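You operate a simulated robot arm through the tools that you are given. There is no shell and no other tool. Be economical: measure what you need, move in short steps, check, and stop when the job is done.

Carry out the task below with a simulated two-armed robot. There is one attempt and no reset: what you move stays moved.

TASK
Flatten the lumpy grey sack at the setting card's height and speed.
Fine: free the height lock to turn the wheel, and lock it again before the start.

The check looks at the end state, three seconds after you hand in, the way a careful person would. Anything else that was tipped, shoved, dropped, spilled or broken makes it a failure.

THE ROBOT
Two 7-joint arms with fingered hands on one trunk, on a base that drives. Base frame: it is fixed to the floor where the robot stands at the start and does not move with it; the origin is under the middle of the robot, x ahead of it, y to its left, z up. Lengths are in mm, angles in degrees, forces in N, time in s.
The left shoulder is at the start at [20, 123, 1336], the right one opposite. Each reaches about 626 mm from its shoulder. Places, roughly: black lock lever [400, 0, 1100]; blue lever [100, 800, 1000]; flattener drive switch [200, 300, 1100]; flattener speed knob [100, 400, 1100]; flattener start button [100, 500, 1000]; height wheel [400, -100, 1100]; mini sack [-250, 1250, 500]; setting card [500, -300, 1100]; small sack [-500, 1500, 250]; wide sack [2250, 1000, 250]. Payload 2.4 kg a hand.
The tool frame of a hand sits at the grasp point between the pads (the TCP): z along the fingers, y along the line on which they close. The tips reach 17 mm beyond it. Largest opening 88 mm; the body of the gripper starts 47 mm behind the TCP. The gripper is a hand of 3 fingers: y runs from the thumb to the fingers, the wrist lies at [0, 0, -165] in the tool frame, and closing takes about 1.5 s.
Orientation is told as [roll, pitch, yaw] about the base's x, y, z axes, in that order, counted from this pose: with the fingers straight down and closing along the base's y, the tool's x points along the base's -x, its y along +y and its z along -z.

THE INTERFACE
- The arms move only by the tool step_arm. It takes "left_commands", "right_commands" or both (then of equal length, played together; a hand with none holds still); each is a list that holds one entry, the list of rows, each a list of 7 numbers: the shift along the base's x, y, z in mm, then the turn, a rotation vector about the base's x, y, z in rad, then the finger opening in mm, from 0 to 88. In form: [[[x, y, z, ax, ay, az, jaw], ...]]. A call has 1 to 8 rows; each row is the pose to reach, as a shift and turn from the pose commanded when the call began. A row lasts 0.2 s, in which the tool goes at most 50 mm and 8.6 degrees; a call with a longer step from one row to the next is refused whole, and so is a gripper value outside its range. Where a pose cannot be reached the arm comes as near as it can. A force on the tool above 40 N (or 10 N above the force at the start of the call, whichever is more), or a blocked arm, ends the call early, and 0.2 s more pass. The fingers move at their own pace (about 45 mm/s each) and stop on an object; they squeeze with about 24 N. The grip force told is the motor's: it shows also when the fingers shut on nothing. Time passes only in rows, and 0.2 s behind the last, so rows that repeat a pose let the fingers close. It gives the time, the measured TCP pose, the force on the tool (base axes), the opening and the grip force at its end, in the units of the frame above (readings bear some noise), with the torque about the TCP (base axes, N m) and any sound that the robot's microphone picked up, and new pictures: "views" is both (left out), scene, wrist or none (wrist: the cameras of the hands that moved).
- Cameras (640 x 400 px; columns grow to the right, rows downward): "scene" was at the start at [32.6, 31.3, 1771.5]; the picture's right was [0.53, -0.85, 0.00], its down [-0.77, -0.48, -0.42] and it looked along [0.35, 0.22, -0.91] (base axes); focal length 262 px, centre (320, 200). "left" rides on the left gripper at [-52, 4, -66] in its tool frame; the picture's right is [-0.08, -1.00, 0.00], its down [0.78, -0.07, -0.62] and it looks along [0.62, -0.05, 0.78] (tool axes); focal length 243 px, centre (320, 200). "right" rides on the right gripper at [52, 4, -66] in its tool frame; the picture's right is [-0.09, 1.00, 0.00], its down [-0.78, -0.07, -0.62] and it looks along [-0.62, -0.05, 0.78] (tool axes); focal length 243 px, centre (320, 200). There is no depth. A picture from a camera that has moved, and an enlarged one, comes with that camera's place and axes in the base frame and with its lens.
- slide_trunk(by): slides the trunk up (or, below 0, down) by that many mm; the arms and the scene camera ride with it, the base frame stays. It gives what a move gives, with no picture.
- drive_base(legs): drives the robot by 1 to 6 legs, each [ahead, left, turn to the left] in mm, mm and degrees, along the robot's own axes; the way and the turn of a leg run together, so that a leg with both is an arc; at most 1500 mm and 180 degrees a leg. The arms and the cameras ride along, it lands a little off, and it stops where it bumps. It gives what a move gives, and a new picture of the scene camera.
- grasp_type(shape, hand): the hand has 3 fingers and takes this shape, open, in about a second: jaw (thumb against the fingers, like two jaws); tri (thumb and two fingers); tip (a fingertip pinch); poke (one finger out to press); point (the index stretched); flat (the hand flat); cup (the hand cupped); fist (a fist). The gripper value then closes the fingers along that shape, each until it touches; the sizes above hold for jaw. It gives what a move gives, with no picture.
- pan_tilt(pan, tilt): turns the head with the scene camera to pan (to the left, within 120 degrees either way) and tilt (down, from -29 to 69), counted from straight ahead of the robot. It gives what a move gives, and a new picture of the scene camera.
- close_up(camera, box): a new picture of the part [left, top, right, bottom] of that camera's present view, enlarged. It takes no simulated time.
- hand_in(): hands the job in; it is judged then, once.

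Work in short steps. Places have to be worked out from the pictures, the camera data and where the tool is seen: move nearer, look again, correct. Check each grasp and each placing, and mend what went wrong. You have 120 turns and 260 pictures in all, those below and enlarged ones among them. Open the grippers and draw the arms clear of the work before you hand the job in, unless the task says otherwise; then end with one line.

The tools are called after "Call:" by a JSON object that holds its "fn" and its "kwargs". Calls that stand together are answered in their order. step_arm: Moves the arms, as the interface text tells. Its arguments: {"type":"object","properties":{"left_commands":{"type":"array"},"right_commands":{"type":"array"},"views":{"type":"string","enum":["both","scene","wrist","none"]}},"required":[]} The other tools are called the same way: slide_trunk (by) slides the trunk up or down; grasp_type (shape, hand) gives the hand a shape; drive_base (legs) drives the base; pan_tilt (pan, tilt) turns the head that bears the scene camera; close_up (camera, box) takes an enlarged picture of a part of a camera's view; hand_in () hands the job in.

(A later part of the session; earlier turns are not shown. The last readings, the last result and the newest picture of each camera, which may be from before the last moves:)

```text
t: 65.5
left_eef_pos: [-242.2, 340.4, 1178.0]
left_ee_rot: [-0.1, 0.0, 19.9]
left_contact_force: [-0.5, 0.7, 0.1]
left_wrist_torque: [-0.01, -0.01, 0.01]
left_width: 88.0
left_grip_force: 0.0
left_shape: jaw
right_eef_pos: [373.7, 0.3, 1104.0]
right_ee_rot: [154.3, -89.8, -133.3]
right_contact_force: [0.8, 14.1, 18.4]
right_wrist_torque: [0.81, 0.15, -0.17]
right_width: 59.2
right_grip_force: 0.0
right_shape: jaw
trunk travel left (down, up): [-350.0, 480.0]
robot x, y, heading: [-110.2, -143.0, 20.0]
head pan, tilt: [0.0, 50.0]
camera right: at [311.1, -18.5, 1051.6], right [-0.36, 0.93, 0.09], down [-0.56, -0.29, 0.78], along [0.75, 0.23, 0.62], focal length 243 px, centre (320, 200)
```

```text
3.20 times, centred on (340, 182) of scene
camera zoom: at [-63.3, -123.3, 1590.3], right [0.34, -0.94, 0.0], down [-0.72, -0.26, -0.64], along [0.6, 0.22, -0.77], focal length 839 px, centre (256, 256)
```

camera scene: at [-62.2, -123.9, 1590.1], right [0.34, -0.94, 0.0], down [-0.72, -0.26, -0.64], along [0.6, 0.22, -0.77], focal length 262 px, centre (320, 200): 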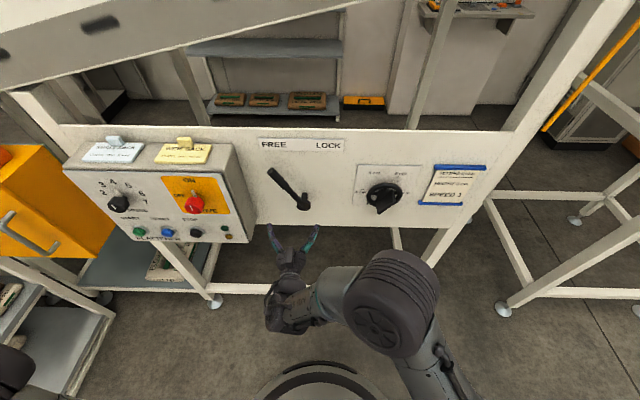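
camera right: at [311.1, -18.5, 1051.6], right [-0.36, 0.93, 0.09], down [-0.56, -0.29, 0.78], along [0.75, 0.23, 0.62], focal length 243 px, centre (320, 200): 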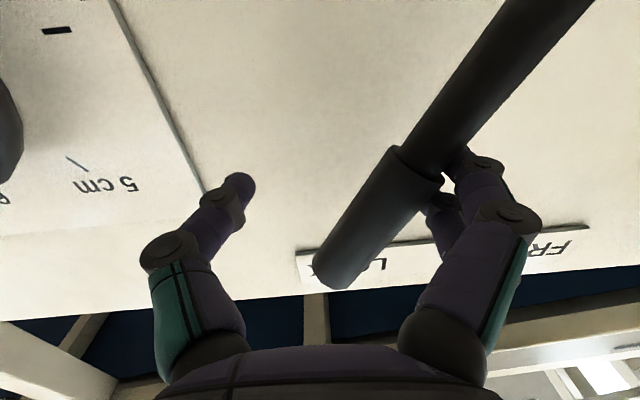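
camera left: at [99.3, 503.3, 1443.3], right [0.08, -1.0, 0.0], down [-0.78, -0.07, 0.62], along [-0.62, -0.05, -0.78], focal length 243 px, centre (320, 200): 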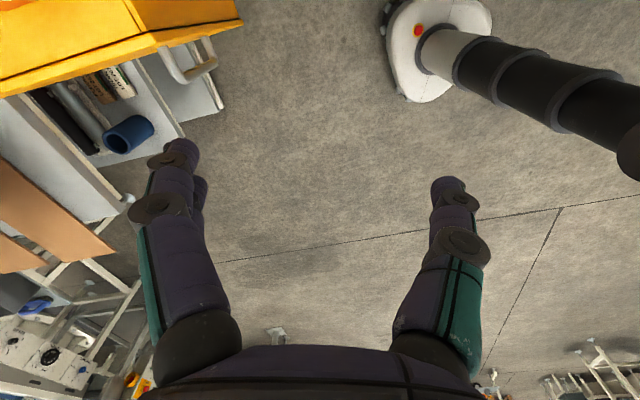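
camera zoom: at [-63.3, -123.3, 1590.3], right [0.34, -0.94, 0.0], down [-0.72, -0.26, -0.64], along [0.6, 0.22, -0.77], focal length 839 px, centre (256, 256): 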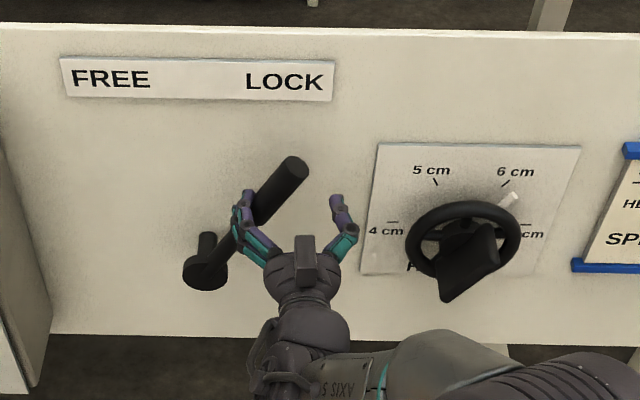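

The lever is firmly against its LOCK stop and the wheel is still on 6. I release, retreat, and move left to look at the control box.

Call:
{"fn": "step_arm", "kwargs": {"right_commands": [[[-3, 8, 8, 0, 0, 0, 64], [-30, -4, 8, 0, 0, 0, 70], [-60, -15, 8, 0, 0, 0, 80], [-95, -28, 8, 0, 0, 0, 88], [-130, -40, 8, 0, 0, 0, 88]]], "views": "none"}}

Call:
{"fn": "pan_tilt", "kwargs": {"pan": 10, "tilt": 45}}

Call:
{"fn": "close_up", "kwargs": {"camera": "scene", "box": [90, 120, 290, 245]}}

```text
t: 66.7
left_eef_pos: [-240.8, 338.8, 1177.1]
left_ee_rot: [0.1, 0.0, 19.9]
left_contact_force: [-0.2, -0.1, -0.8]
left_wrist_torque: [0.02, 0.0, -0.01]
left_width: 87.9
left_grip_force: 0.1
left_shape: jaw
right_eef_pos: [243.5, -43.2, 1109.3]
right_ee_rot: [51.7, -89.8, -30.8]
right_contact_force: [0.1, 0.2, 1.0]
right_wrist_torque: [0.03, 0.01, -0.02]
right_width: 88.1
right_grip_force: 0.0
right_shape: jaw
trunk travel left (down, up): [-350.0, 480.0]
robot x, y, heading: [-119.5, -145.4, 20.0]
head pan, tilt: [0.0, 50.0]
```

```text
t: 67.4
left_eef_pos: [-240.7, 338.8, 1178.5]
left_ee_rot: [0.1, 0.0, 19.9]
left_contact_force: [0.4, 1.1, 0.6]
left_wrist_torque: [-0.01, -0.03, -0.01]
left_width: 88.0
left_grip_force: 0.0
left_shape: jaw
right_eef_pos: [244.5, -43.7, 1109.0]
right_ee_rot: [55.0, -89.8, -34.1]
right_contact_force: [0.1, -0.9, -0.4]
right_wrist_torque: [0.01, -0.01, 0.01]
right_width: 87.8
right_grip_force: 0.1
right_shape: jaw
trunk travel left (down, up): [-350.0, 480.0]
robot x, y, heading: [-112.9, -144.1, 19.9]
head pan, tilt: [10.0, 45.0]
camera scene: at [-63.5, -111.6, 1597.0], right [0.5, -0.87, 0.0], down [-0.61, -0.35, -0.71], along [0.61, 0.35, -0.71], focal length 262 px, centre (320, 200)
```

scene: 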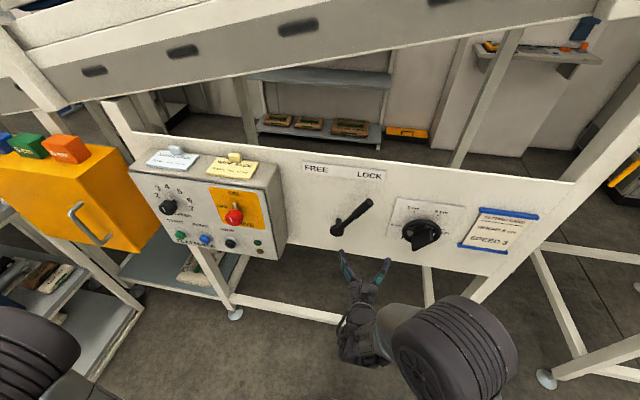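

```text
3.20 times, centred on (190, 182) of scene
camera zoom: at [-63.5, -111.6, 1597.0], right [0.5, -0.87, 0.0], down [-0.61, -0.35, -0.71], along [0.61, 0.35, -0.71], focal length 839 px, centre (736, 256)
```

zoom: 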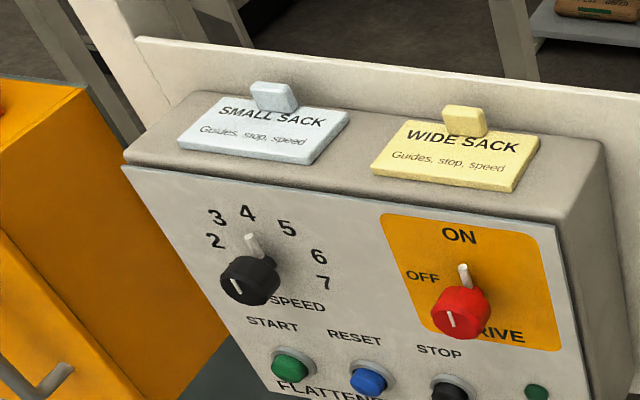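

Drive looks ON and speed is near 4. I will use the left arm for the box, so I first swing it in front with its fingers toward the panel, before driving left.

Call:
{"fn": "step_arm", "kwargs": {"left_commands": [[[38, -26, 0, 0.048, -0.133, 0, 88], [76, -52, 0, 0.096, -0.265, 0, 88], [114, -78, -5, 0.144, -0.398, 0, 88], [152, -104, -10, 0.192, -0.531, 0, 88], [190, -130, -15, 0.24, -0.664, 0, 88], [228, -156, -20, 0.288, -0.796, 0, 88], [268, -182, -25, 0.336, -0.929, 0, 88], [308, -208, -30, 0.384, -1.062, 0, 88]]], "views": "scene"}}

```text
t: 69.2
left_eef_pos: [110.8, 200.5, 1149.8]
left_ee_rot: [0.2, -64.6, 19.7]
left_contact_force: [-0.1, 0.2, 0.3]
left_wrist_torque: [0.0, -0.01, 0.01]
left_width: 88.0
left_grip_force: 0.1
left_shape: jaw
left hand out of reach, approached as far as the arm can: row 5, 6, 7, 8
right_eef_pos: [244.2, -43.0, 1109.2]
right_ee_rot: [54.8, -89.8, -33.9]
right_contact_force: [0.2, 0.2, 0.1]
right_wrist_torque: [0.0, -0.03, 0.01]
right_width: 87.9
right_grip_force: 0.1
right_shape: jaw
trunk travel left (down, up): [-350.0, 480.0]
robot x, y, heading: [-113.6, -145.2, 19.8]
head pan, tilt: [10.0, 45.0]
camera scene: at [-62.4, -112.1, 1597.0], right [0.5, -0.87, 0.0], down [-0.61, -0.35, -0.71], along [0.61, 0.35, -0.71], focal length 262 px, centre (320, 200)
```

scene: 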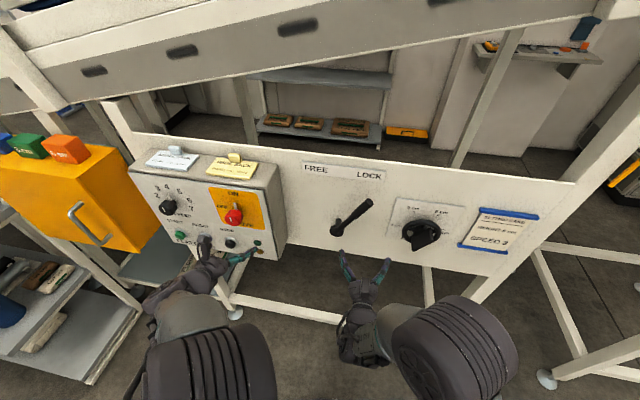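

The left hand is in front. I drive 300 mm left so the left arm faces the control box.

Call:
{"fn": "drive_base", "kwargs": {"legs": [[0, 300, 0]]}}

Call:
{"fn": "pan_tilt", "kwargs": {"pan": 0, "tilt": 52}}

Call:
{"fn": "close_up", "kwargs": {"camera": "left", "box": [0, 0, 640, 400]}}

```text
t: 71.3
left_eef_pos: [5.1, 488.4, 1149.8]
left_ee_rot: [-0.1, -64.7, 20.1]
left_contact_force: [0.4, 0.0, -0.2]
left_wrist_torque: [0.0, -0.01, 0.01]
left_width: 87.6
left_grip_force: 0.0
left_shape: jaw
right_eef_pos: [140.3, 244.2, 1108.8]
right_ee_rot: [47.5, -89.9, -26.3]
right_contact_force: [0.7, -0.4, 0.6]
right_wrist_torque: [-0.02, 0.01, 0.0]
right_width: 88.2
right_grip_force: 0.0
right_shape: jaw
trunk travel left (down, up): [-350.0, 480.0]
robot x, y, heading: [-216.9, 137.1, 19.8]
head pan, tilt: [10.0, 45.0]
camera scene: at [-167.0, 173.6, 1597.0], right [0.5, -0.87, 0.0], down [-0.61, -0.35, -0.71], along [0.61, 0.35, -0.71], focal length 262 px, centre (320, 200)
```

scene: 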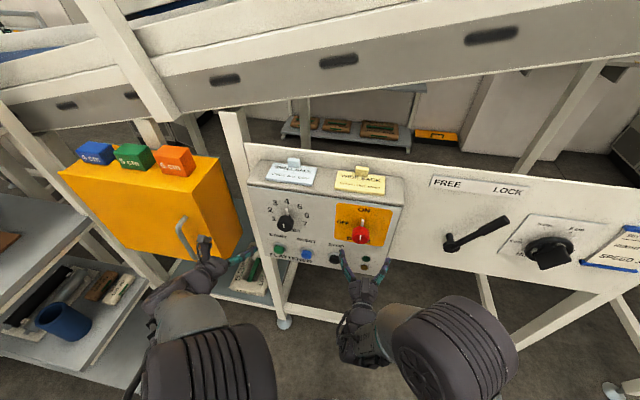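

```text
t: 72.0
left_eef_pos: [5.8, 486.1, 1149.9]
left_ee_rot: [0.0, -64.7, 20.0]
left_contact_force: [0.7, -0.2, -0.1]
left_wrist_torque: [0.0, -0.03, 0.02]
left_width: 87.9
left_grip_force: 0.1
left_shape: jaw
right_eef_pos: [141.8, 242.1, 1110.2]
right_ee_rot: [55.0, -89.9, -34.0]
right_contact_force: [0.3, 0.9, 0.4]
right_wrist_torque: [0.02, -0.01, 0.02]
right_width: 88.3
right_grip_force: 0.0
right_shape: jaw
trunk travel left (down, up): [-350.0, 480.0]
robot x, y, heading: [-215.3, 140.1, 20.0]
head pan, tilt: [0.0, 52.0]
camera scene: at [-166.5, 157.7, 1587.5], right [0.34, -0.94, 0.0], down [-0.74, -0.27, -0.62], along [0.58, 0.21, -0.79], focal length 262 px, centre (320, 200)
```

scene: 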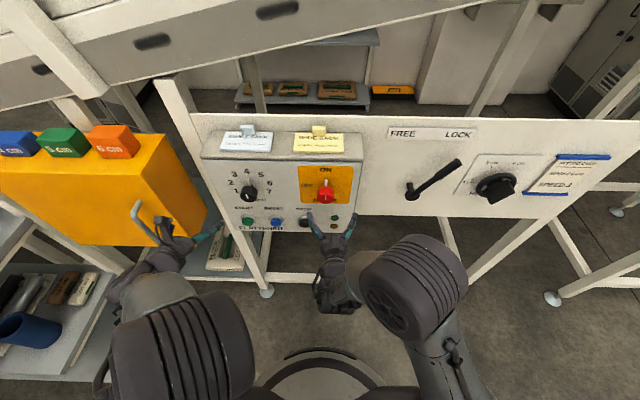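

```text
1.00 times, centred on (320, 200) of left (not enlarged: the box is as wide or as high as the picture)
camera zoom: at [-31.1, 478.8, 1224.6], right [0.38, -0.92, 0.08], down [-0.82, -0.37, -0.44], along [0.43, 0.1, -0.89], focal length 243 px, centre (320, 200)
```

zoom: 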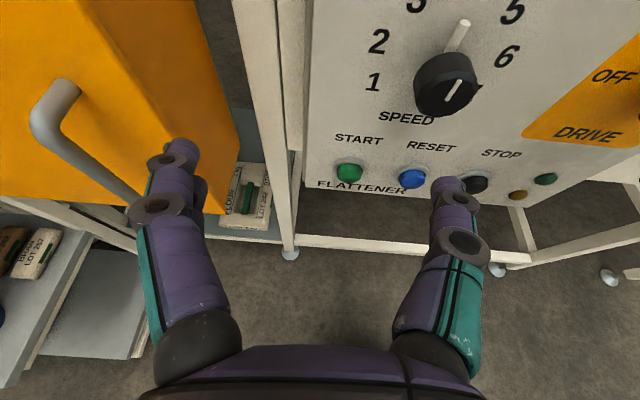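

Triangulated: speed knob front at about (n 283, e −371, z 1119), START at (n 305, e −411, z 966). I bring the left hand level in front of the speed knob.

Call:
{"fn": "step_arm", "kwargs": {"left_commands": [[[10, -17, -5, 0.037, -0.103, 0, 88], [22, -34, -12, 0.075, -0.205, 0, 88], [34, -50, -20, 0.112, -0.308, 0, 88], [46, -65, -31, 0.149, -0.41, 0, 88]]], "views": "both"}}

Call:
{"fn": "close_up", "kwargs": {"camera": "scene", "box": [190, 130, 390, 255]}}

```text
t: 73.0
left_eef_pos: [51.4, 479.6, 1155.3]
left_ee_rot: [1.3, -89.3, 18.2]
left_contact_force: [-0.4, -0.7, 0.8]
left_wrist_torque: [0.04, -0.01, 0.01]
left_width: 88.3
left_grip_force: 0.0
left_shape: jaw
left hand out of reach, approached as far as the arm can: row 1, 2, 3, 4
right_eef_pos: [141.0, 243.0, 1108.8]
right_ee_rot: [52.6, -89.8, -31.4]
right_contact_force: [0.1, 0.1, 0.1]
right_wrist_torque: [0.02, 0.01, 0.01]
right_width: 87.9
right_grip_force: 0.1
right_shape: jaw
trunk travel left (down, up): [-350.0, 480.0]
robot x, y, heading: [-220.7, 141.2, 20.2]
head pan, tilt: [0.0, 52.0]
camera scene: at [-166.3, 157.7, 1587.4], right [0.34, -0.94, 0.0], down [-0.74, -0.27, -0.62], along [0.58, 0.21, -0.79], focal length 262 px, centre (320, 200)
camera left: at [-11.3, 463.3, 1208.0], right [0.33, -0.94, 0.08], down [-0.57, -0.27, -0.77], along [0.75, 0.21, -0.63], focal length 243 px, centre (320, 200)
```

scene: 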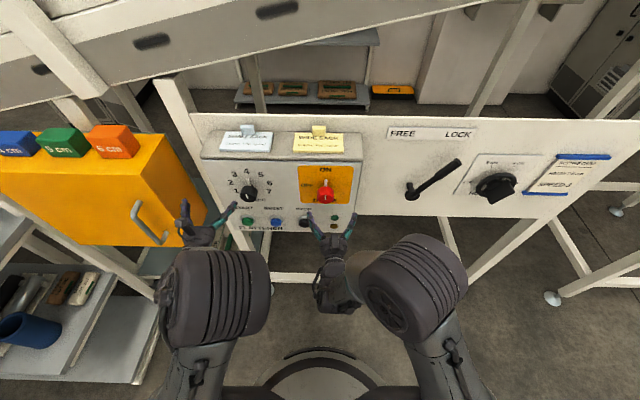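
left: 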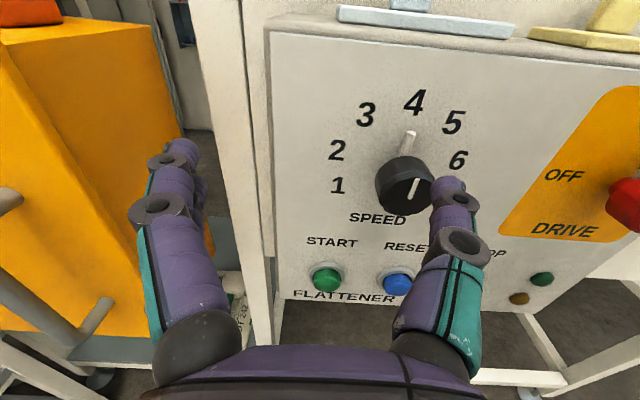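

```text
3.20 times, centred on (290, 192) of scene
camera zoom: at [-166.3, 157.7, 1587.4], right [0.34, -0.94, 0.0], down [-0.74, -0.27, -0.62], along [0.58, 0.21, -0.79], focal length 839 px, centre (416, 224)
```

zoom: 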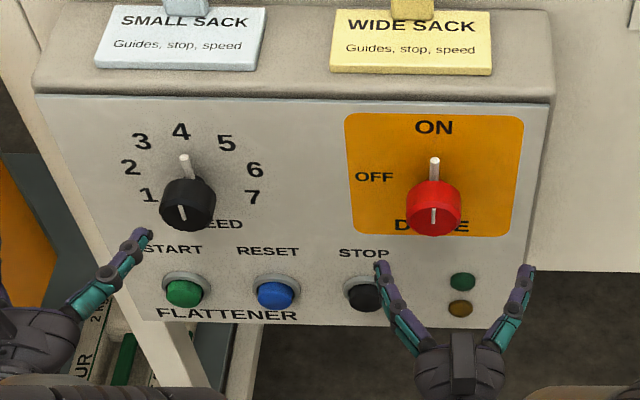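

Speed is at 4, so it needs one step (about 40°) counter-clockwise to 3; DRIVE is ON. The left arm is too folded here, so I back off 100 mm and then re-centre the hand on the knob.

Call:
{"fn": "drive_base", "kwargs": {"legs": [[-100, 0, 0]]}}

Call:
{"fn": "step_arm", "kwargs": {"left_commands": [[[20, -10, -9, 0, 0, 0, 88], [45, -22, -18, 0, 0, 0, 88], [70, -36, -27, 0, 0, 0, 88], [94, -48, -36, 0, 0, 0, 88]]], "views": "wrist"}}

```text
t: 74.1
left_eef_pos: [-42.8, 446.2, 1155.4]
left_ee_rot: [-2.9, -89.3, 22.1]
left_contact_force: [-0.4, 0.1, 0.0]
left_wrist_torque: [-0.02, 0.0, -0.04]
left_width: 88.1
left_grip_force: 0.1
left_shape: jaw
right_eef_pos: [45.8, 207.5, 1109.9]
right_ee_rot: [77.4, -89.8, -56.5]
right_contact_force: [-0.9, 0.0, 0.8]
right_wrist_torque: [0.0, -0.01, 0.02]
right_width: 88.2
right_grip_force: 0.0
right_shape: jaw
trunk travel left (down, up): [-350.0, 480.0]
robot x, y, heading: [-315.2, 106.4, 19.8]
head pan, tilt: [0.0, 52.0]
camera scene: at [-261.6, 122.8, 1587.5], right [0.34, -0.94, 0.0], down [-0.74, -0.27, -0.62], along [0.58, 0.21, -0.79], focal length 262 px, centre (320, 200)
```

scene: 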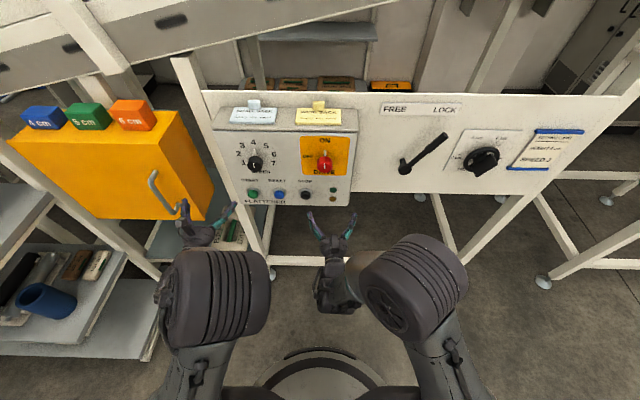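

```text
t: 75.1
left_eef_pos: [0.2, 456.7, 1169.2]
left_ee_rot: [-2.5, -89.0, 21.4]
left_contact_force: [-1.2, -0.5, 0.1]
left_wrist_torque: [-0.02, -0.04, 0.01]
left_width: 87.8
left_grip_force: 0.1
left_shape: jaw
left hand out of reach, approached as far as the arm can: row 1, 2, 3, 4
right_eef_pos: [48.6, 209.6, 1109.7]
right_ee_rot: [53.9, -89.8, -32.9]
right_contact_force: [-0.1, 0.0, -0.1]
right_wrist_torque: [0.03, -0.01, -0.02]
right_width: 88.2
right_grip_force: 0.1
right_shape: jaw
trunk travel left (down, up): [-350.0, 480.0]
robot x, y, heading: [-312.7, 108.2, 20.1]
head pan, tilt: [0.0, 52.0]
camera left: at [-62.9, 440.1, 1221.9], right [0.32, -0.94, 0.09], down [-0.58, -0.27, -0.77], along [0.75, 0.2, -0.63], focal length 243 px, centre (320, 200)
```

left: 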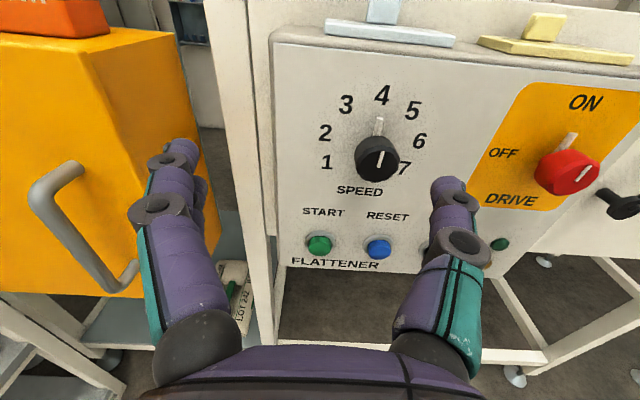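

The left arm is stuck near a limit on the outside. I move it inward and forward in one sweep, as worked for the right arm.

Call:
{"fn": "step_arm", "kwargs": {"left_commands": [[[15, -25, -10, 0, 0, 0, 88], [30, -50, -20, 0, 0, 0, 88], [50, -70, -30, 0, 0, 0, 88], [75, -80, -40, 0, 0, 0, 88], [85, -90, -50, 0, 0, 0, 88]]], "views": "both"}}

```text
t: 76.3
left_eef_pos: [19.3, 454.4, 1187.6]
left_ee_rot: [-1.4, -89.0, 20.7]
left_contact_force: [0.1, -0.6, 0.3]
left_wrist_torque: [0.01, 0.01, 0.0]
left_width: 88.0
left_grip_force: 0.1
left_shape: jaw
left hand out of reach, approached as far as the arm can: row 1, 2, 3, 4, 5
right_eef_pos: [46.9, 208.2, 1110.2]
right_ee_rot: [55.4, -89.8, -34.4]
right_contact_force: [0.6, -0.7, -0.5]
right_wrist_torque: [-0.02, 0.03, -0.03]
right_width: 88.0
right_grip_force: 0.1
right_shape: jaw
trunk travel left (down, up): [-350.0, 480.0]
robot x, y, heading: [-314.5, 106.4, 20.0]
head pan, tilt: [0.0, 52.0]
camera scene: at [-259.8, 123.5, 1587.4], right [0.34, -0.94, 0.0], down [-0.74, -0.27, -0.62], along [0.58, 0.21, -0.79], focal length 262 px, centre (320, 200)
camera left: at [-43.5, 437.9, 1240.0], right [0.33, -0.94, 0.09], down [-0.58, -0.27, -0.77], along [0.75, 0.2, -0.63], focal length 243 px, centre (320, 200)
```

scene: 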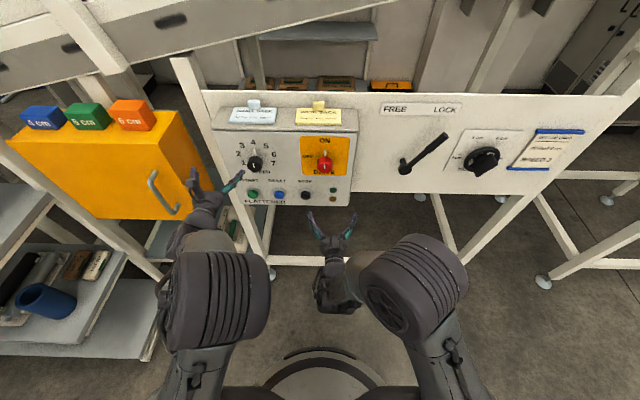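
left: 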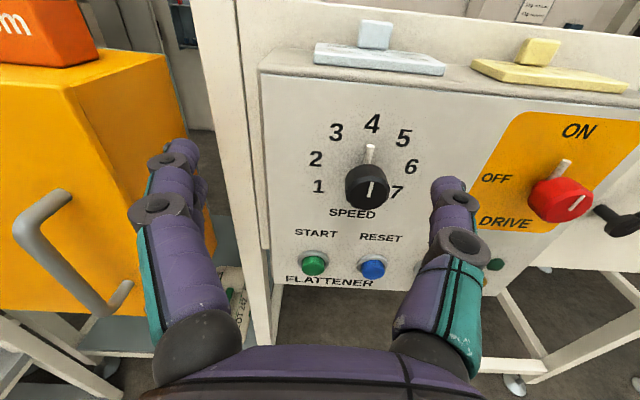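

The left arm's elbow posture won't allow it. I will use the right arm for the box instead, so I first draw the left hand back and up to keep it clear of the yellow cabinet.

Call:
{"fn": "step_arm", "kwargs": {"left_commands": [[[-28, -10, 10, -0.048, 0.133, 0, 88], [-56, -20, 20, -0.096, 0.265, 0, 88], [-84, -30, 30, -0.144, 0.398, 0, 88], [-112, -41, 40, -0.192, 0.531, 0, 88], [-141, -51, 50, -0.24, 0.664, 0, 88]]], "views": "scene"}}

Call:
{"fn": "pan_tilt", "kwargs": {"pan": 75, "tilt": 50}}

```text
t: 77.5
left_eef_pos: [-104.2, 487.9, 1230.1]
left_ee_rot: [-0.6, -48.7, 20.0]
left_contact_force: [0.7, 0.4, -0.4]
left_wrist_torque: [0.02, -0.01, -0.01]
left_width: 87.7
left_grip_force: 0.1
left_shape: jaw
left hand out of reach, approached as far as the arm can: row 2, 3, 4, 5
right_eef_pos: [46.8, 208.9, 1109.5]
right_ee_rot: [59.0, -89.8, -38.0]
right_contact_force: [-0.4, 0.8, -0.5]
right_wrist_torque: [-0.03, -0.01, 0.0]
right_width: 87.8
right_grip_force: 0.0
right_shape: jaw
trunk travel left (down, up): [-350.0, 480.0]
robot x, y, heading: [-316.3, 104.4, 20.3]
head pan, tilt: [0.0, 52.0]
camera scene: at [-260.3, 123.4, 1587.5], right [0.34, -0.94, 0.0], down [-0.74, -0.27, -0.62], along [0.58, 0.21, -0.79], focal length 262 px, centre (320, 200)
```

scene: 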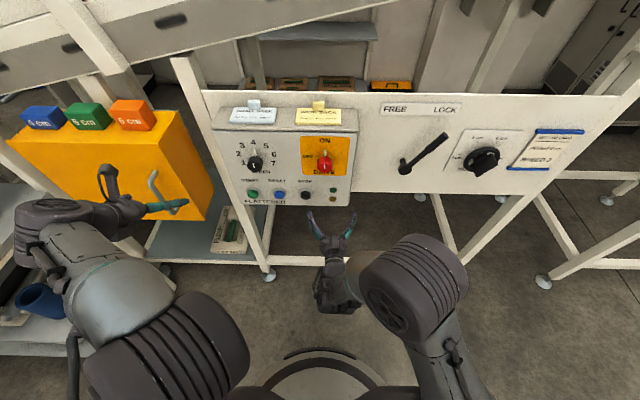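

```text
t: 79.0
left_eef_pos: [-102.1, 488.7, 1230.8]
left_ee_rot: [-0.6, -48.9, 20.0]
left_contact_force: [0.5, 0.2, 0.1]
left_wrist_torque: [-0.05, 0.01, -0.02]
left_width: 87.9
left_grip_force: 0.1
left_shape: jaw
right_eef_pos: [47.7, 208.9, 1109.7]
right_ee_rot: [54.8, -89.7, -33.8]
right_contact_force: [1.1, 0.2, -0.3]
right_wrist_torque: [0.03, 0.0, 0.0]
right_width: 87.8
right_grip_force: 0.0
right_shape: jaw
trunk travel left (down, up): [-350.0, 480.0]
robot x, y, heading: [-310.3, 102.1, 19.8]
head pan, tilt: [75.0, 50.0]
camera scene: at [-337.1, 174.6, 1590.1], right [1.0, 0.09, 0.0], down [0.07, -0.76, -0.64], along [-0.06, 0.64, -0.77], focal length 262 px, centre (320, 200)
```

scene: 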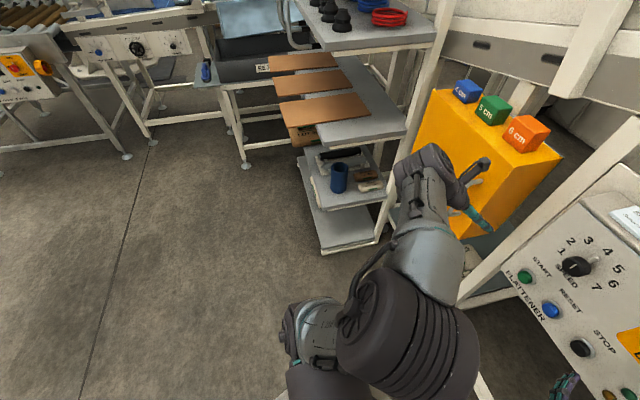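

The left elbow has now swung outward, mirroring the right arm's good posture. I retry bringing the left hand in front of the speed knob.

Call:
{"fn": "step_arm", "kwargs": {"left_commands": [[[30, -10, -18, 0.041, -0.112, 0, 88], [60, -20, -36, 0.082, -0.224, 0, 88], [90, -31, -54, 0.122, -0.336, 0, 88], [120, -41, -72, 0.163, -0.449, 0, 88], [150, -52, -90, 0.204, -0.561, 0, 88], [180, -62, -110, 0.245, -0.673, 0, 88]]], "views": "wrist"}}

Call:
{"fn": "pan_tilt", "kwargs": {"pan": 10, "tilt": 50}}

```text
t: 80.4
left_eef_pos: [58.5, 475.8, 1171.1]
left_ee_rot: [2.0, -88.4, 16.0]
left_contact_force: [0.2, 0.3, 0.0]
left_wrist_torque: [0.02, 0.0, 0.02]
left_width: 87.8
left_grip_force: 0.1
left_shape: jaw
left hand out of reach, approached as far as the arm can: row 1, 5, 6
right_eef_pos: [46.6, 208.9, 1109.0]
right_ee_rot: [51.7, -89.8, -30.7]
right_contact_force: [-0.1, -0.2, -0.1]
right_wrist_torque: [-0.02, 0.01, 0.01]
right_width: 88.1
right_grip_force: 0.1
right_shape: jaw
trunk travel left (down, up): [-350.0, 480.0]
robot x, y, heading: [-309.5, 106.1, 20.5]
head pan, tilt: [75.0, 50.0]
camera left: at [-4.0, 461.1, 1224.0], right [0.31, -0.95, 0.08], down [-0.59, -0.26, -0.76], along [0.75, 0.19, -0.64], focal length 243 px, centre (320, 200)
```

left: 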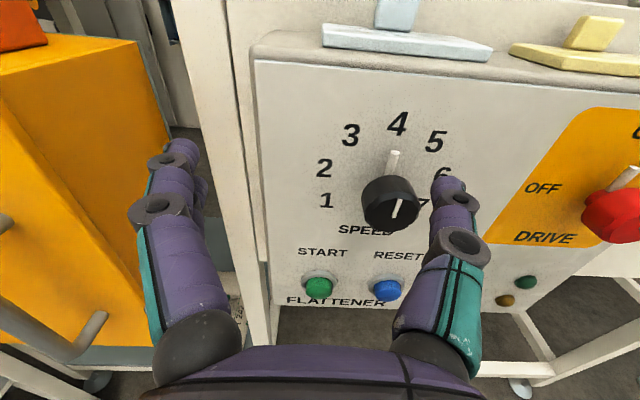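

```text
t: 81.8
left_eef_pos: [58.4, 476.8, 1172.0]
left_ee_rot: [1.0, -88.4, 16.8]
left_contact_force: [0.4, -0.3, -0.3]
left_wrist_torque: [-0.01, -0.01, -0.01]
left_width: 87.9
left_grip_force: 0.1
left_shape: jaw
right_eef_pos: [46.9, 209.4, 1110.3]
right_ee_rot: [54.1, -89.9, -33.1]
right_contact_force: [0.1, -0.1, -0.3]
right_wrist_torque: [0.03, -0.06, -0.02]
right_width: 88.0
right_grip_force: 0.0
right_shape: jaw
trunk travel left (down, up): [-350.0, 480.0]
robot x, y, heading: [-315.9, 105.5, 20.1]
head pan, tilt: [10.0, 50.0]
camera scene: at [-263.7, 136.4, 1590.1], right [0.5, -0.87, 0.0], down [-0.66, -0.38, -0.64], along [0.56, 0.32, -0.77], focal length 262 px, centre (320, 200)
```

scene: 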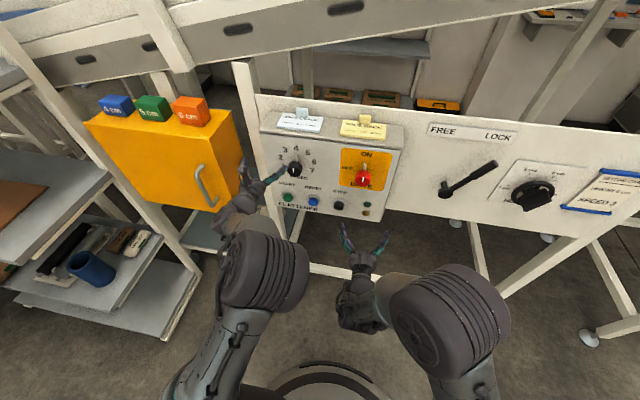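

Both arms only work near the body's midline, so the base must stand about 165 mm further left; then the right hand is right at the knob. I retract the left hand again and drive left.

Call:
{"fn": "step_arm", "kwargs": {"left_commands": [[[-32, 2, 12, -0.041, 0.112, 0, 88], [-64, 4, 24, -0.082, 0.224, 0, 88], [-96, 6, 36, -0.122, 0.336, 0, 88], [-128, 8, 48, -0.163, 0.449, 0, 88], [-160, 12, 60, -0.204, 0.561, 0, 88]]], "views": "none"}}

Call:
{"fn": "drive_base", "kwargs": {"legs": [[0, 165, 0]]}}

Call:
{"fn": "close_up", "kwargs": {"camera": "right", "box": [0, 0, 640, 400]}}

```text
t: 83.0
left_eef_pos: [-101.0, 491.2, 1230.1]
left_ee_rot: [-0.7, -55.6, 20.1]
left_contact_force: [-0.4, 0.4, -0.3]
left_wrist_torque: [0.0, 0.02, -0.02]
left_width: 88.0
left_grip_force: 0.1
left_shape: jaw
left hand out of reach, approached as far as the arm can: row 5
right_eef_pos: [47.3, 209.6, 1109.9]
right_ee_rot: [54.7, -89.8, -33.6]
right_contact_force: [0.2, -0.7, -0.6]
right_wrist_torque: [0.01, 0.04, -0.01]
right_width: 88.0
right_grip_force: 0.1
right_shape: jaw
trunk travel left (down, up): [-350.0, 480.0]
robot x, y, heading: [-311.6, 104.2, 20.3]
head pan, tilt: [10.0, 50.0]
```

```text
t: 84.4
left_eef_pos: [-153.5, 647.5, 1229.7]
left_ee_rot: [-0.8, -55.6, 19.8]
left_contact_force: [0.3, 0.2, -0.5]
left_wrist_torque: [0.02, 0.0, -0.03]
left_width: 87.9
left_grip_force: 0.1
left_shape: jaw
right_eef_pos: [-8.7, 363.0, 1109.6]
right_ee_rot: [41.6, -89.7, -20.7]
right_contact_force: [0.6, 0.1, -0.8]
right_wrist_torque: [0.0, -0.01, 0.01]
right_width: 88.0
right_grip_force: 0.1
right_shape: jaw
trunk travel left (down, up): [-350.0, 480.0]
robot x, y, heading: [-369.9, 261.6, 19.7]
head pan, tilt: [10.0, 50.0]
camera scene: at [-320.6, 293.6, 1590.1], right [0.5, -0.87, 0.0], down [-0.66, -0.38, -0.64], along [0.56, 0.32, -0.77], focal length 262 px, centre (320, 200)
```

scene: 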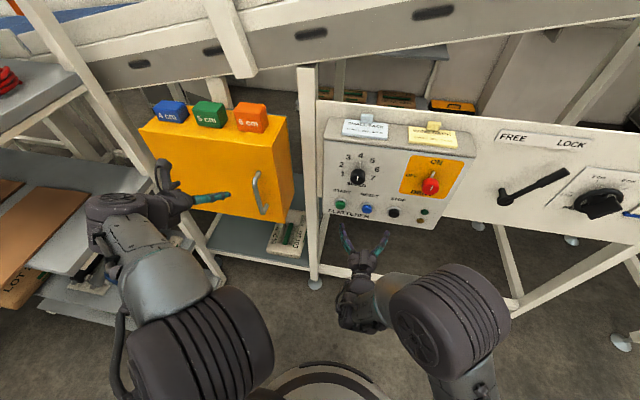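

```text
1.00 times, centred on (320, 200) of right (not enlarged: the box is as wide or as high as the picture)
camera zoom: at [-72.1, 345.3, 1057.7], right [-0.35, 0.93, 0.09], down [-0.56, -0.28, 0.78], along [0.75, 0.23, 0.62], focal length 243 px, centre (320, 200)
```

zoom: 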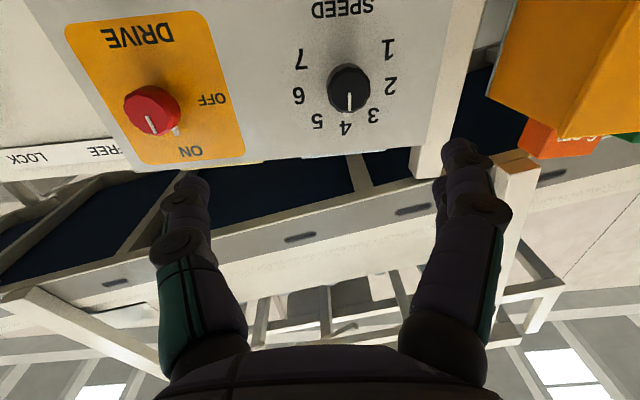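

The right hand is level, and the knob is at about (e −373, z 1116). I move in front of it.

Call:
{"fn": "step_arm", "kwargs": {"right_commands": [[[34, 23, 2, 0, 0, 0, 80], [68, 46, 5, 0, 0, 0, 75], [100, 67, 7, 0, 0, 0, 70]]], "views": "wrist"}}

```text
t: 85.2
left_eef_pos: [-153.6, 646.5, 1229.6]
left_ee_rot: [-0.6, -55.6, 19.8]
left_contact_force: [0.0, -1.1, -0.3]
left_wrist_torque: [-0.01, 0.01, 0.0]
left_width: 87.7
left_grip_force: 0.1
left_shape: jaw
right_eef_pos: [92.3, 431.3, 1115.1]
right_ee_rot: [37.7, -89.8, -16.9]
right_contact_force: [-0.5, 0.2, 0.5]
right_wrist_torque: [-0.01, 0.02, -0.02]
right_width: 70.1
right_grip_force: 0.1
right_shape: jaw
trunk travel left (down, up): [-350.0, 480.0]
robot x, y, heading: [-370.9, 258.2, 19.9]
head pan, tilt: [10.0, 50.0]
camera right: at [28.4, 413.0, 1063.9], right [-0.35, 0.93, 0.09], down [-0.55, -0.28, 0.78], along [0.75, 0.23, 0.62], focal length 243 px, centre (320, 200)
```

right: 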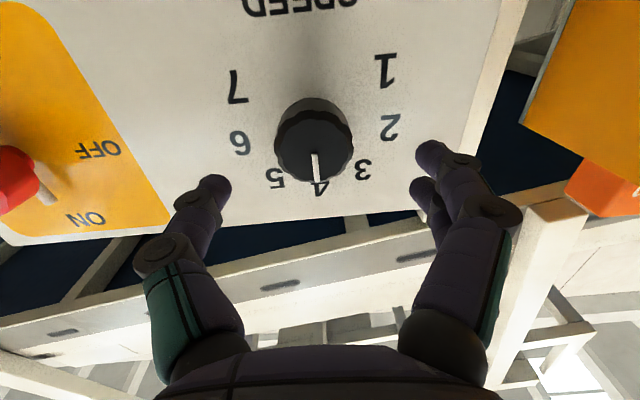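

Knob is about 38 mm wide and nearly centred. I advance 52 mm with small corrections and close on it.

Call:
{"fn": "step_arm", "kwargs": {"right_commands": [[[25, 6, 3, 0, 0, 0, 70], [49.5, 15, 3, 0, 0, 0, 70], [49.5, 15, 3, 0, 0, 0, 40], [49.5, 15, 3, 0, 0, 0, 20], [49.5, 15, 3, 0, 0, 0, 20], [49.5, 15, 3, 0, 0, 0, 20]]], "views": "wrist"}}

```text
t: 86.6
left_eef_pos: [-153.6, 647.9, 1229.3]
left_ee_rot: [-0.6, -55.4, 19.6]
left_contact_force: [-1.0, 0.0, 0.3]
left_wrist_torque: [0.03, 0.02, 0.04]
left_width: 87.8
left_grip_force: 0.0
left_shape: jaw
right_eef_pos: [143.3, 445.3, 1119.2]
right_ee_rot: [77.0, -89.8, -56.1]
right_contact_force: [10.9, 4.2, 3.9]
right_wrist_torque: [-0.03, -0.04, -0.05]
right_width: 23.7
right_grip_force: 23.5
right_shape: jaw
trunk travel left (down, up): [-350.0, 480.0]
robot x, y, heading: [-371.3, 262.5, 19.9]
head pan, tilt: [10.0, 50.0]
camera right: at [79.7, 426.1, 1067.8], right [-0.35, 0.93, 0.09], down [-0.56, -0.28, 0.78], along [0.75, 0.23, 0.62], focal length 243 px, centre (320, 200)
```

right: 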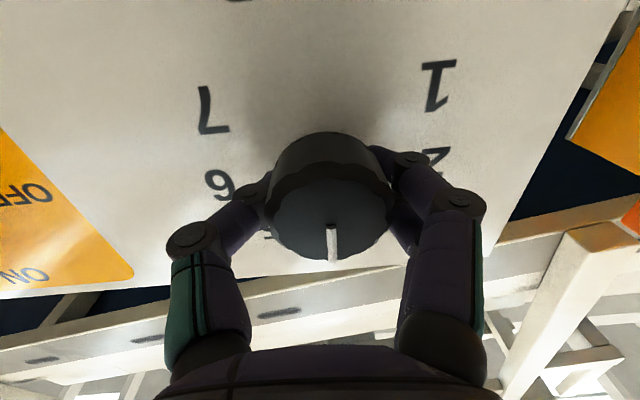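

Gripped. I turn the knob 41° counter-clockwise (4 to 3).

Call:
{"fn": "step_arm", "kwargs": {"right_commands": [[[0, 0, 0, -0.1346, -0.049, 0, 20], [0, 0, 0, -0.269, -0.098, 0, 20], [0, 0, 0, -0.404, -0.147, 0, 20], [0, 0, 0, -0.538, -0.196, 0, 20], [0, 0, 0, -0.673, -0.245, 0, 20], [0, 0, 0, -0.673, -0.245, 0, 20]]], "views": "wrist"}}

Call:
{"fn": "close_up", "kwargs": {"camera": "scene", "box": [320, 120, 480, 220]}}

```text
t: 88.0
left_eef_pos: [-154.0, 648.7, 1228.4]
left_ee_rot: [-0.6, -55.5, 19.9]
left_contact_force: [-0.3, -0.1, 0.5]
left_wrist_torque: [0.02, 0.01, 0.02]
left_width: 88.0
left_grip_force: 0.2
left_shape: jaw
right_eef_pos: [142.7, 447.4, 1119.1]
right_ee_rot: [-88.9, -48.8, 109.9]
right_contact_force: [14.5, 14.4, 13.8]
right_wrist_torque: [0.07, -0.11, 0.02]
right_width: 23.6
right_grip_force: 24.3
right_shape: jaw
trunk travel left (down, up): [-350.0, 480.0]
robot x, y, heading: [-369.9, 259.1, 19.5]
head pan, tilt: [10.0, 50.0]
camera right: at [90.5, 395.3, 1078.3], right [-0.29, 0.75, -0.59], down [-0.74, 0.22, 0.64], along [0.61, 0.62, 0.49], focal length 243 px, centre (320, 200)
```

right: 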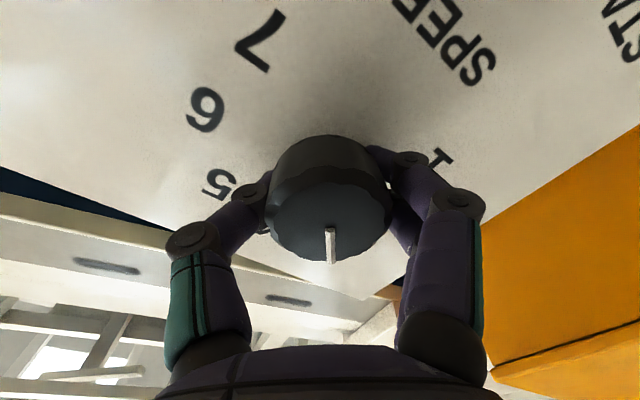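

```text
4.00 times, centred on (400, 170) of scene
camera zoom: at [-318.5, 295.0, 1590.0], right [0.5, -0.87, 0.0], down [-0.67, -0.38, -0.64], along [0.56, 0.32, -0.77], focal length 1048 px, centre (0, 320)
```

zoom: 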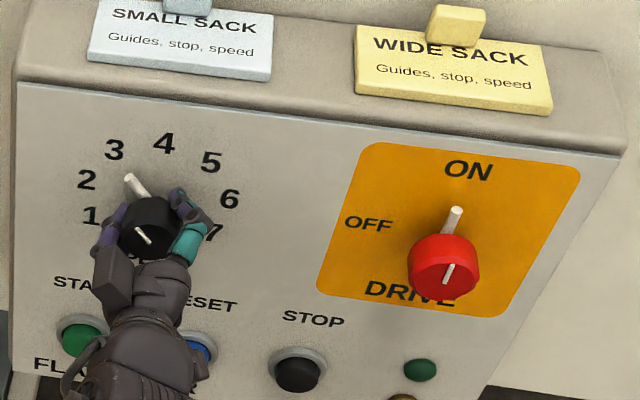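

The knob turned with the hand and points at 3. I release, back off and verify.

Call:
{"fn": "step_arm", "kwargs": {"right_commands": [[[0, 0, 0, 0, 0, 0, 40], [0, 0, 0, 0, 0, 0, 70], [0, 0, 0, 0, 0, 0, 78], [-20, -7, 0, 0, 0, 0, 78], [-50, -18, 0, 0, 0, 0, 78], [-85, -31, 0, 0, 0, 0, 78]]], "views": "wrist"}}

Call:
{"fn": "close_up", "kwargs": {"camera": "scene", "box": [320, 120, 480, 220]}}

Call:
{"fn": "close_up", "kwargs": {"camera": "right", "box": [220, 60, 420, 200]}}

```text
t: 89.4
left_eef_pos: [-153.5, 647.1, 1229.6]
left_ee_rot: [-0.6, -55.7, 19.7]
left_contact_force: [-0.6, 0.7, -0.1]
left_wrist_torque: [0.0, 0.01, 0.03]
left_width: 88.0
left_grip_force: 0.1
left_shape: jaw
right_eef_pos: [56.4, 413.9, 1121.6]
right_ee_rot: [-89.1, -49.1, 109.8]
right_contact_force: [0.1, 1.3, 0.2]
right_wrist_torque: [0.04, -0.03, 0.0]
right_width: 77.9
right_grip_force: 0.1
right_shape: jaw
trunk travel left (down, up): [-350.0, 480.0]
robot x, y, heading: [-369.2, 264.2, 19.8]
head pan, tilt: [10.0, 50.0]
camera right: at [4.4, 362.9, 1079.5], right [-0.29, 0.76, -0.59], down [-0.74, 0.22, 0.64], along [0.61, 0.62, 0.49], focal length 243 px, centre (320, 200)
```

right: 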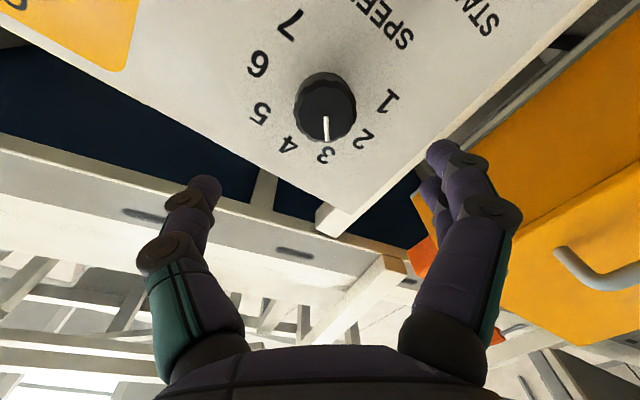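

```text
4.00 times, centred on (400, 170) of scene
camera zoom: at [-320.5, 292.0, 1590.1], right [0.5, -0.87, 0.0], down [-0.66, -0.38, -0.64], along [0.56, 0.32, -0.77], focal length 1048 px, centre (0, 320)
```

zoom: 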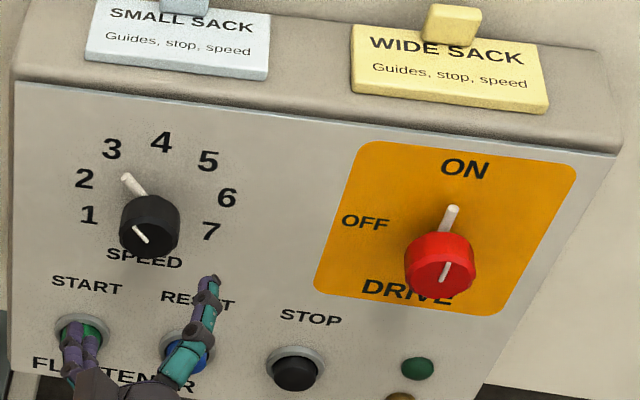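

```text
2.86 times, centred on (320, 130) of right
camera zoom: at [4.4, 362.9, 1079.5], right [-0.29, 0.76, -0.59], down [-0.74, 0.22, 0.64], along [0.61, 0.62, 0.49], focal length 693 px, centre (320, 400)
```

zoom: 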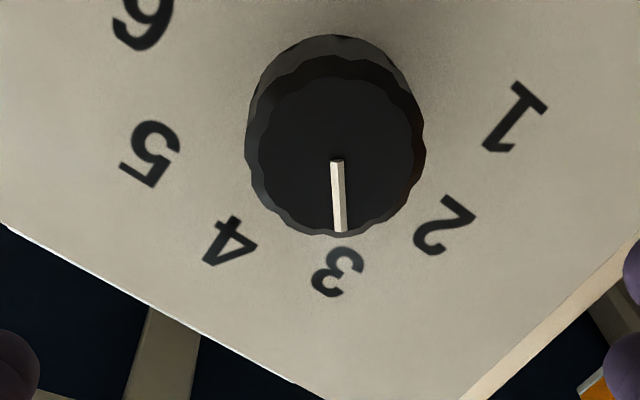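

Speed is exactly on 3. Now START: I unroll the hand and lower it in front of the green button to see it.

Call:
{"fn": "step_arm", "kwargs": {"right_commands": [[[-3, 7, -22, 0.1346, 0.049, 0, 78], [-6, 15, -44, 0.269, 0.098, 0, 78], [-9, 22, -66, 0.404, 0.147, 0, 78], [-12, 30, -88, 0.538, 0.196, 0, 78], [-14, 38, -110, 0.673, 0.245, 0, 78]]], "views": "none"}}

Call:
{"fn": "grasp_type", "kwargs": {"hand": "right", "shape": "poke"}}

Call:
{"fn": "close_up", "kwargs": {"camera": "right", "box": [0, 0, 640, 400]}}

Call:
{"fn": "close_up", "kwargs": {"camera": "scene", "box": [280, 140, 480, 265]}}

```text
t: 90.6
left_eef_pos: [-153.7, 647.5, 1230.1]
left_ee_rot: [-0.6, -55.6, 19.8]
left_contact_force: [-0.1, 0.1, 0.6]
left_wrist_torque: [0.0, -0.03, 0.01]
left_width: 87.8
left_grip_force: 0.1
left_shape: jaw
right_eef_pos: [42.4, 451.4, 1008.7]
right_ee_rot: [66.9, -89.8, -46.1]
right_contact_force: [-0.1, -0.1, 0.7]
right_wrist_torque: [0.02, 0.0, 0.0]
right_width: 78.0
right_grip_force: 0.0
right_shape: jaw
trunk travel left (down, up): [-350.0, 480.0]
robot x, y, heading: [-369.3, 256.6, 19.8]
head pan, tilt: [10.0, 50.0]
```

```text
t: 91.5
left_eef_pos: [-152.6, 646.9, 1230.0]
left_ee_rot: [-0.6, -55.5, 19.7]
left_contact_force: [-0.5, 0.5, -0.4]
left_wrist_torque: [0.05, 0.02, -0.01]
left_width: 87.8
left_grip_force: 0.0
left_shape: jaw
right_eef_pos: [41.8, 451.6, 1008.3]
right_ee_rot: [44.3, -89.7, -23.5]
right_contact_force: [-0.4, -0.5, -0.6]
right_wrist_torque: [0.01, -0.02, 0.0]
right_width: 0.0
right_grip_force: 0.1
right_shape: poke
trunk travel left (down, up): [-350.0, 480.0]
robot x, y, heading: [-366.6, 264.5, 19.7]
head pan, tilt: [10.0, 50.0]
```

```text
1.00 times, centred on (320, 200) of right (not enlarged: the box is as wide or as high as the picture)
camera zoom: at [-21.7, 433.1, 957.3], right [-0.35, 0.93, 0.09], down [-0.56, -0.28, 0.78], along [0.75, 0.23, 0.62], focal length 243 px, centre (320, 200)
```

zoom: 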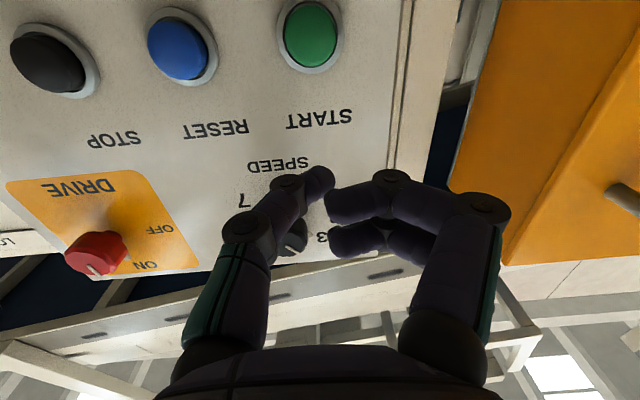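

```text
3.20 times, centred on (380, 202) of scene
camera zoom: at [-320.0, 292.2, 1590.1], right [0.5, -0.87, 0.0], down [-0.67, -0.38, -0.64], along [0.56, 0.32, -0.77], focal length 839 px, centre (128, 192)
```

zoom: 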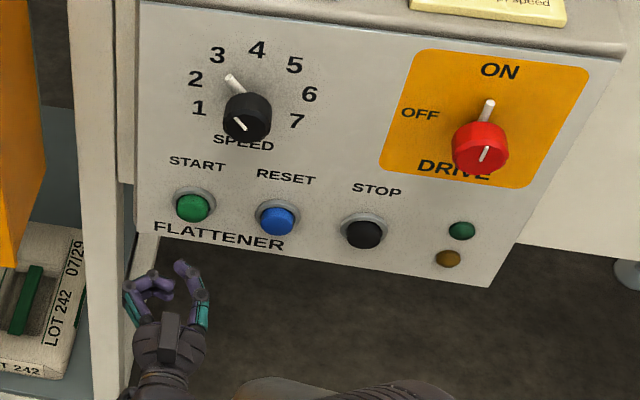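

The poking finger tip is on the tool axis. START lies at about (e −410, z 969), so I lower 39 mm and approach.

Call:
{"fn": "step_arm", "kwargs": {"right_commands": [[[0, 0, -20, 0, 0, 0, 0], [0, 0, -39, 0, 0, 0, 0], [25, 9, -39, 0, 0, 0, 0], [50, 18, -39, 0, 0, 0, 0], [66, 24, -39, 0, 0, 0, 0]]], "views": "wrist"}}

Call:
{"fn": "close_up", "kwargs": {"camera": "scene", "box": [280, 140, 480, 265]}}

```text
t: 92.7
left_eef_pos: [-153.1, 646.3, 1230.8]
left_ee_rot: [-0.6, -55.6, 19.7]
left_contact_force: [0.0, 0.8, -0.2]
left_wrist_torque: [-0.01, 0.02, 0.02]
left_width: 87.8
left_grip_force: 0.1
left_shape: jaw
right_eef_pos: [108.6, 476.6, 968.5]
right_ee_rot: [40.8, -89.9, -19.9]
right_contact_force: [0.0, -0.2, 0.1]
right_wrist_torque: [0.01, 0.03, 0.01]
right_width: 0.0
right_grip_force: 0.0
right_shape: poke
trunk travel left (down, up): [-350.0, 480.0]
robot x, y, heading: [-368.6, 260.8, 19.8]
head pan, tilt: [10.0, 50.0]
camera right: at [44.9, 456.8, 917.0], right [-0.35, 0.93, 0.09], down [-0.55, -0.28, 0.78], along [0.75, 0.23, 0.62], focal length 243 px, centre (320, 200)
```

right: 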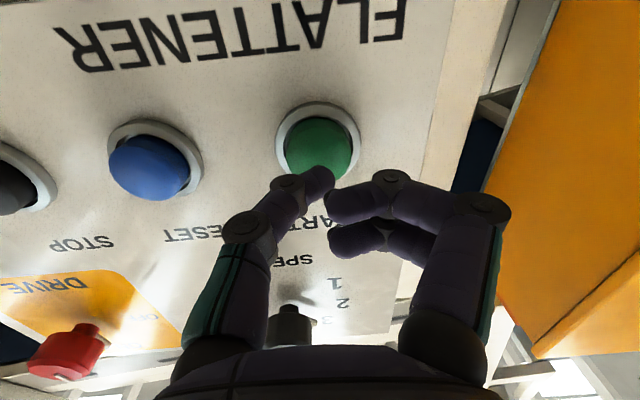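

```text
3.20 times, centred on (380, 202) of scene
camera zoom: at [-319.9, 292.2, 1590.1], right [0.5, -0.87, 0.0], down [-0.67, -0.38, -0.64], along [0.56, 0.32, -0.77], focal length 839 px, centre (128, 192)
```

zoom: 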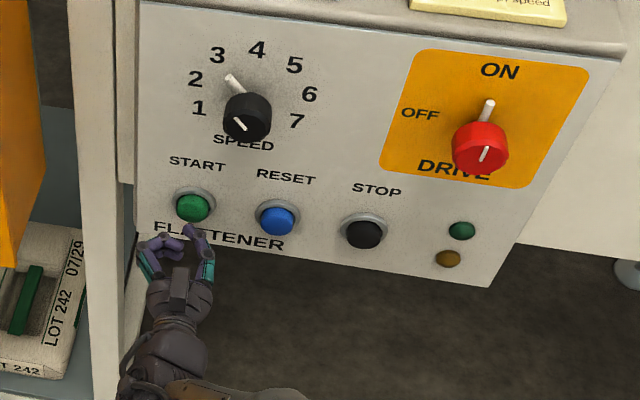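

The finger is lined up with START. I press in small steps; the force limit will stop me if it bottoms out.

Call:
{"fn": "step_arm", "kwargs": {"right_commands": [[[14, 5, -1, 0, 0, 0, 0], [18, 6.5, -1, 0, 0, 0, 0], [21.5, 8, -1, 0, 0, 0, 0], [25, 9, -1, 0, 0, 0, 0], [28, 10, -1, 0, 0, 0, 0], [31, 11.3, -1, 0, 0, 0, 0]]], "views": "wrist"}}

```text
t: 94.1
left_eef_pos: [-157.6, 643.9, 1230.9]
left_ee_rot: [-0.4, -55.8, 19.5]
left_contact_force: [0.5, 0.2, -0.6]
left_wrist_torque: [-0.01, -0.02, 0.0]
left_width: 88.0
left_grip_force: 0.1
left_shape: jaw
right_eef_pos: [135.8, 483.1, 970.7]
right_ee_rot: [126.6, -89.7, -105.7]
right_contact_force: [-26.3, -21.9, -0.2]
right_wrist_torque: [-0.03, 0.03, 0.2]
right_width: 0.0
right_grip_force: 0.0
right_shape: poke
trunk travel left (down, up): [-350.0, 480.0]
robot x, y, heading: [-370.7, 259.7, 20.0]
head pan, tilt: [10.0, 50.0]
heard: click
camera right: at [73.2, 464.2, 919.0], right [-0.35, 0.93, 0.09], down [-0.56, -0.29, 0.78], along [0.75, 0.23, 0.62], focal length 243 px, centre (320, 200)
```

right: 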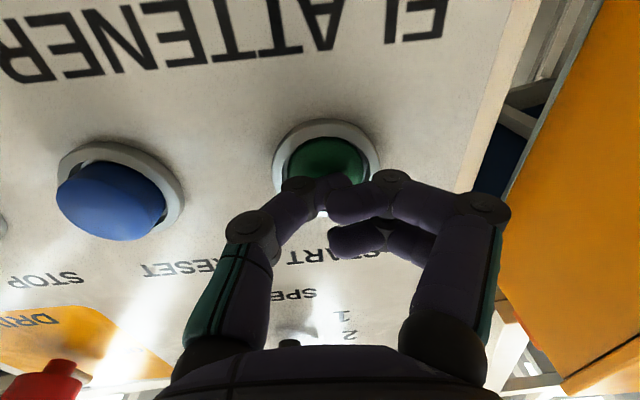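

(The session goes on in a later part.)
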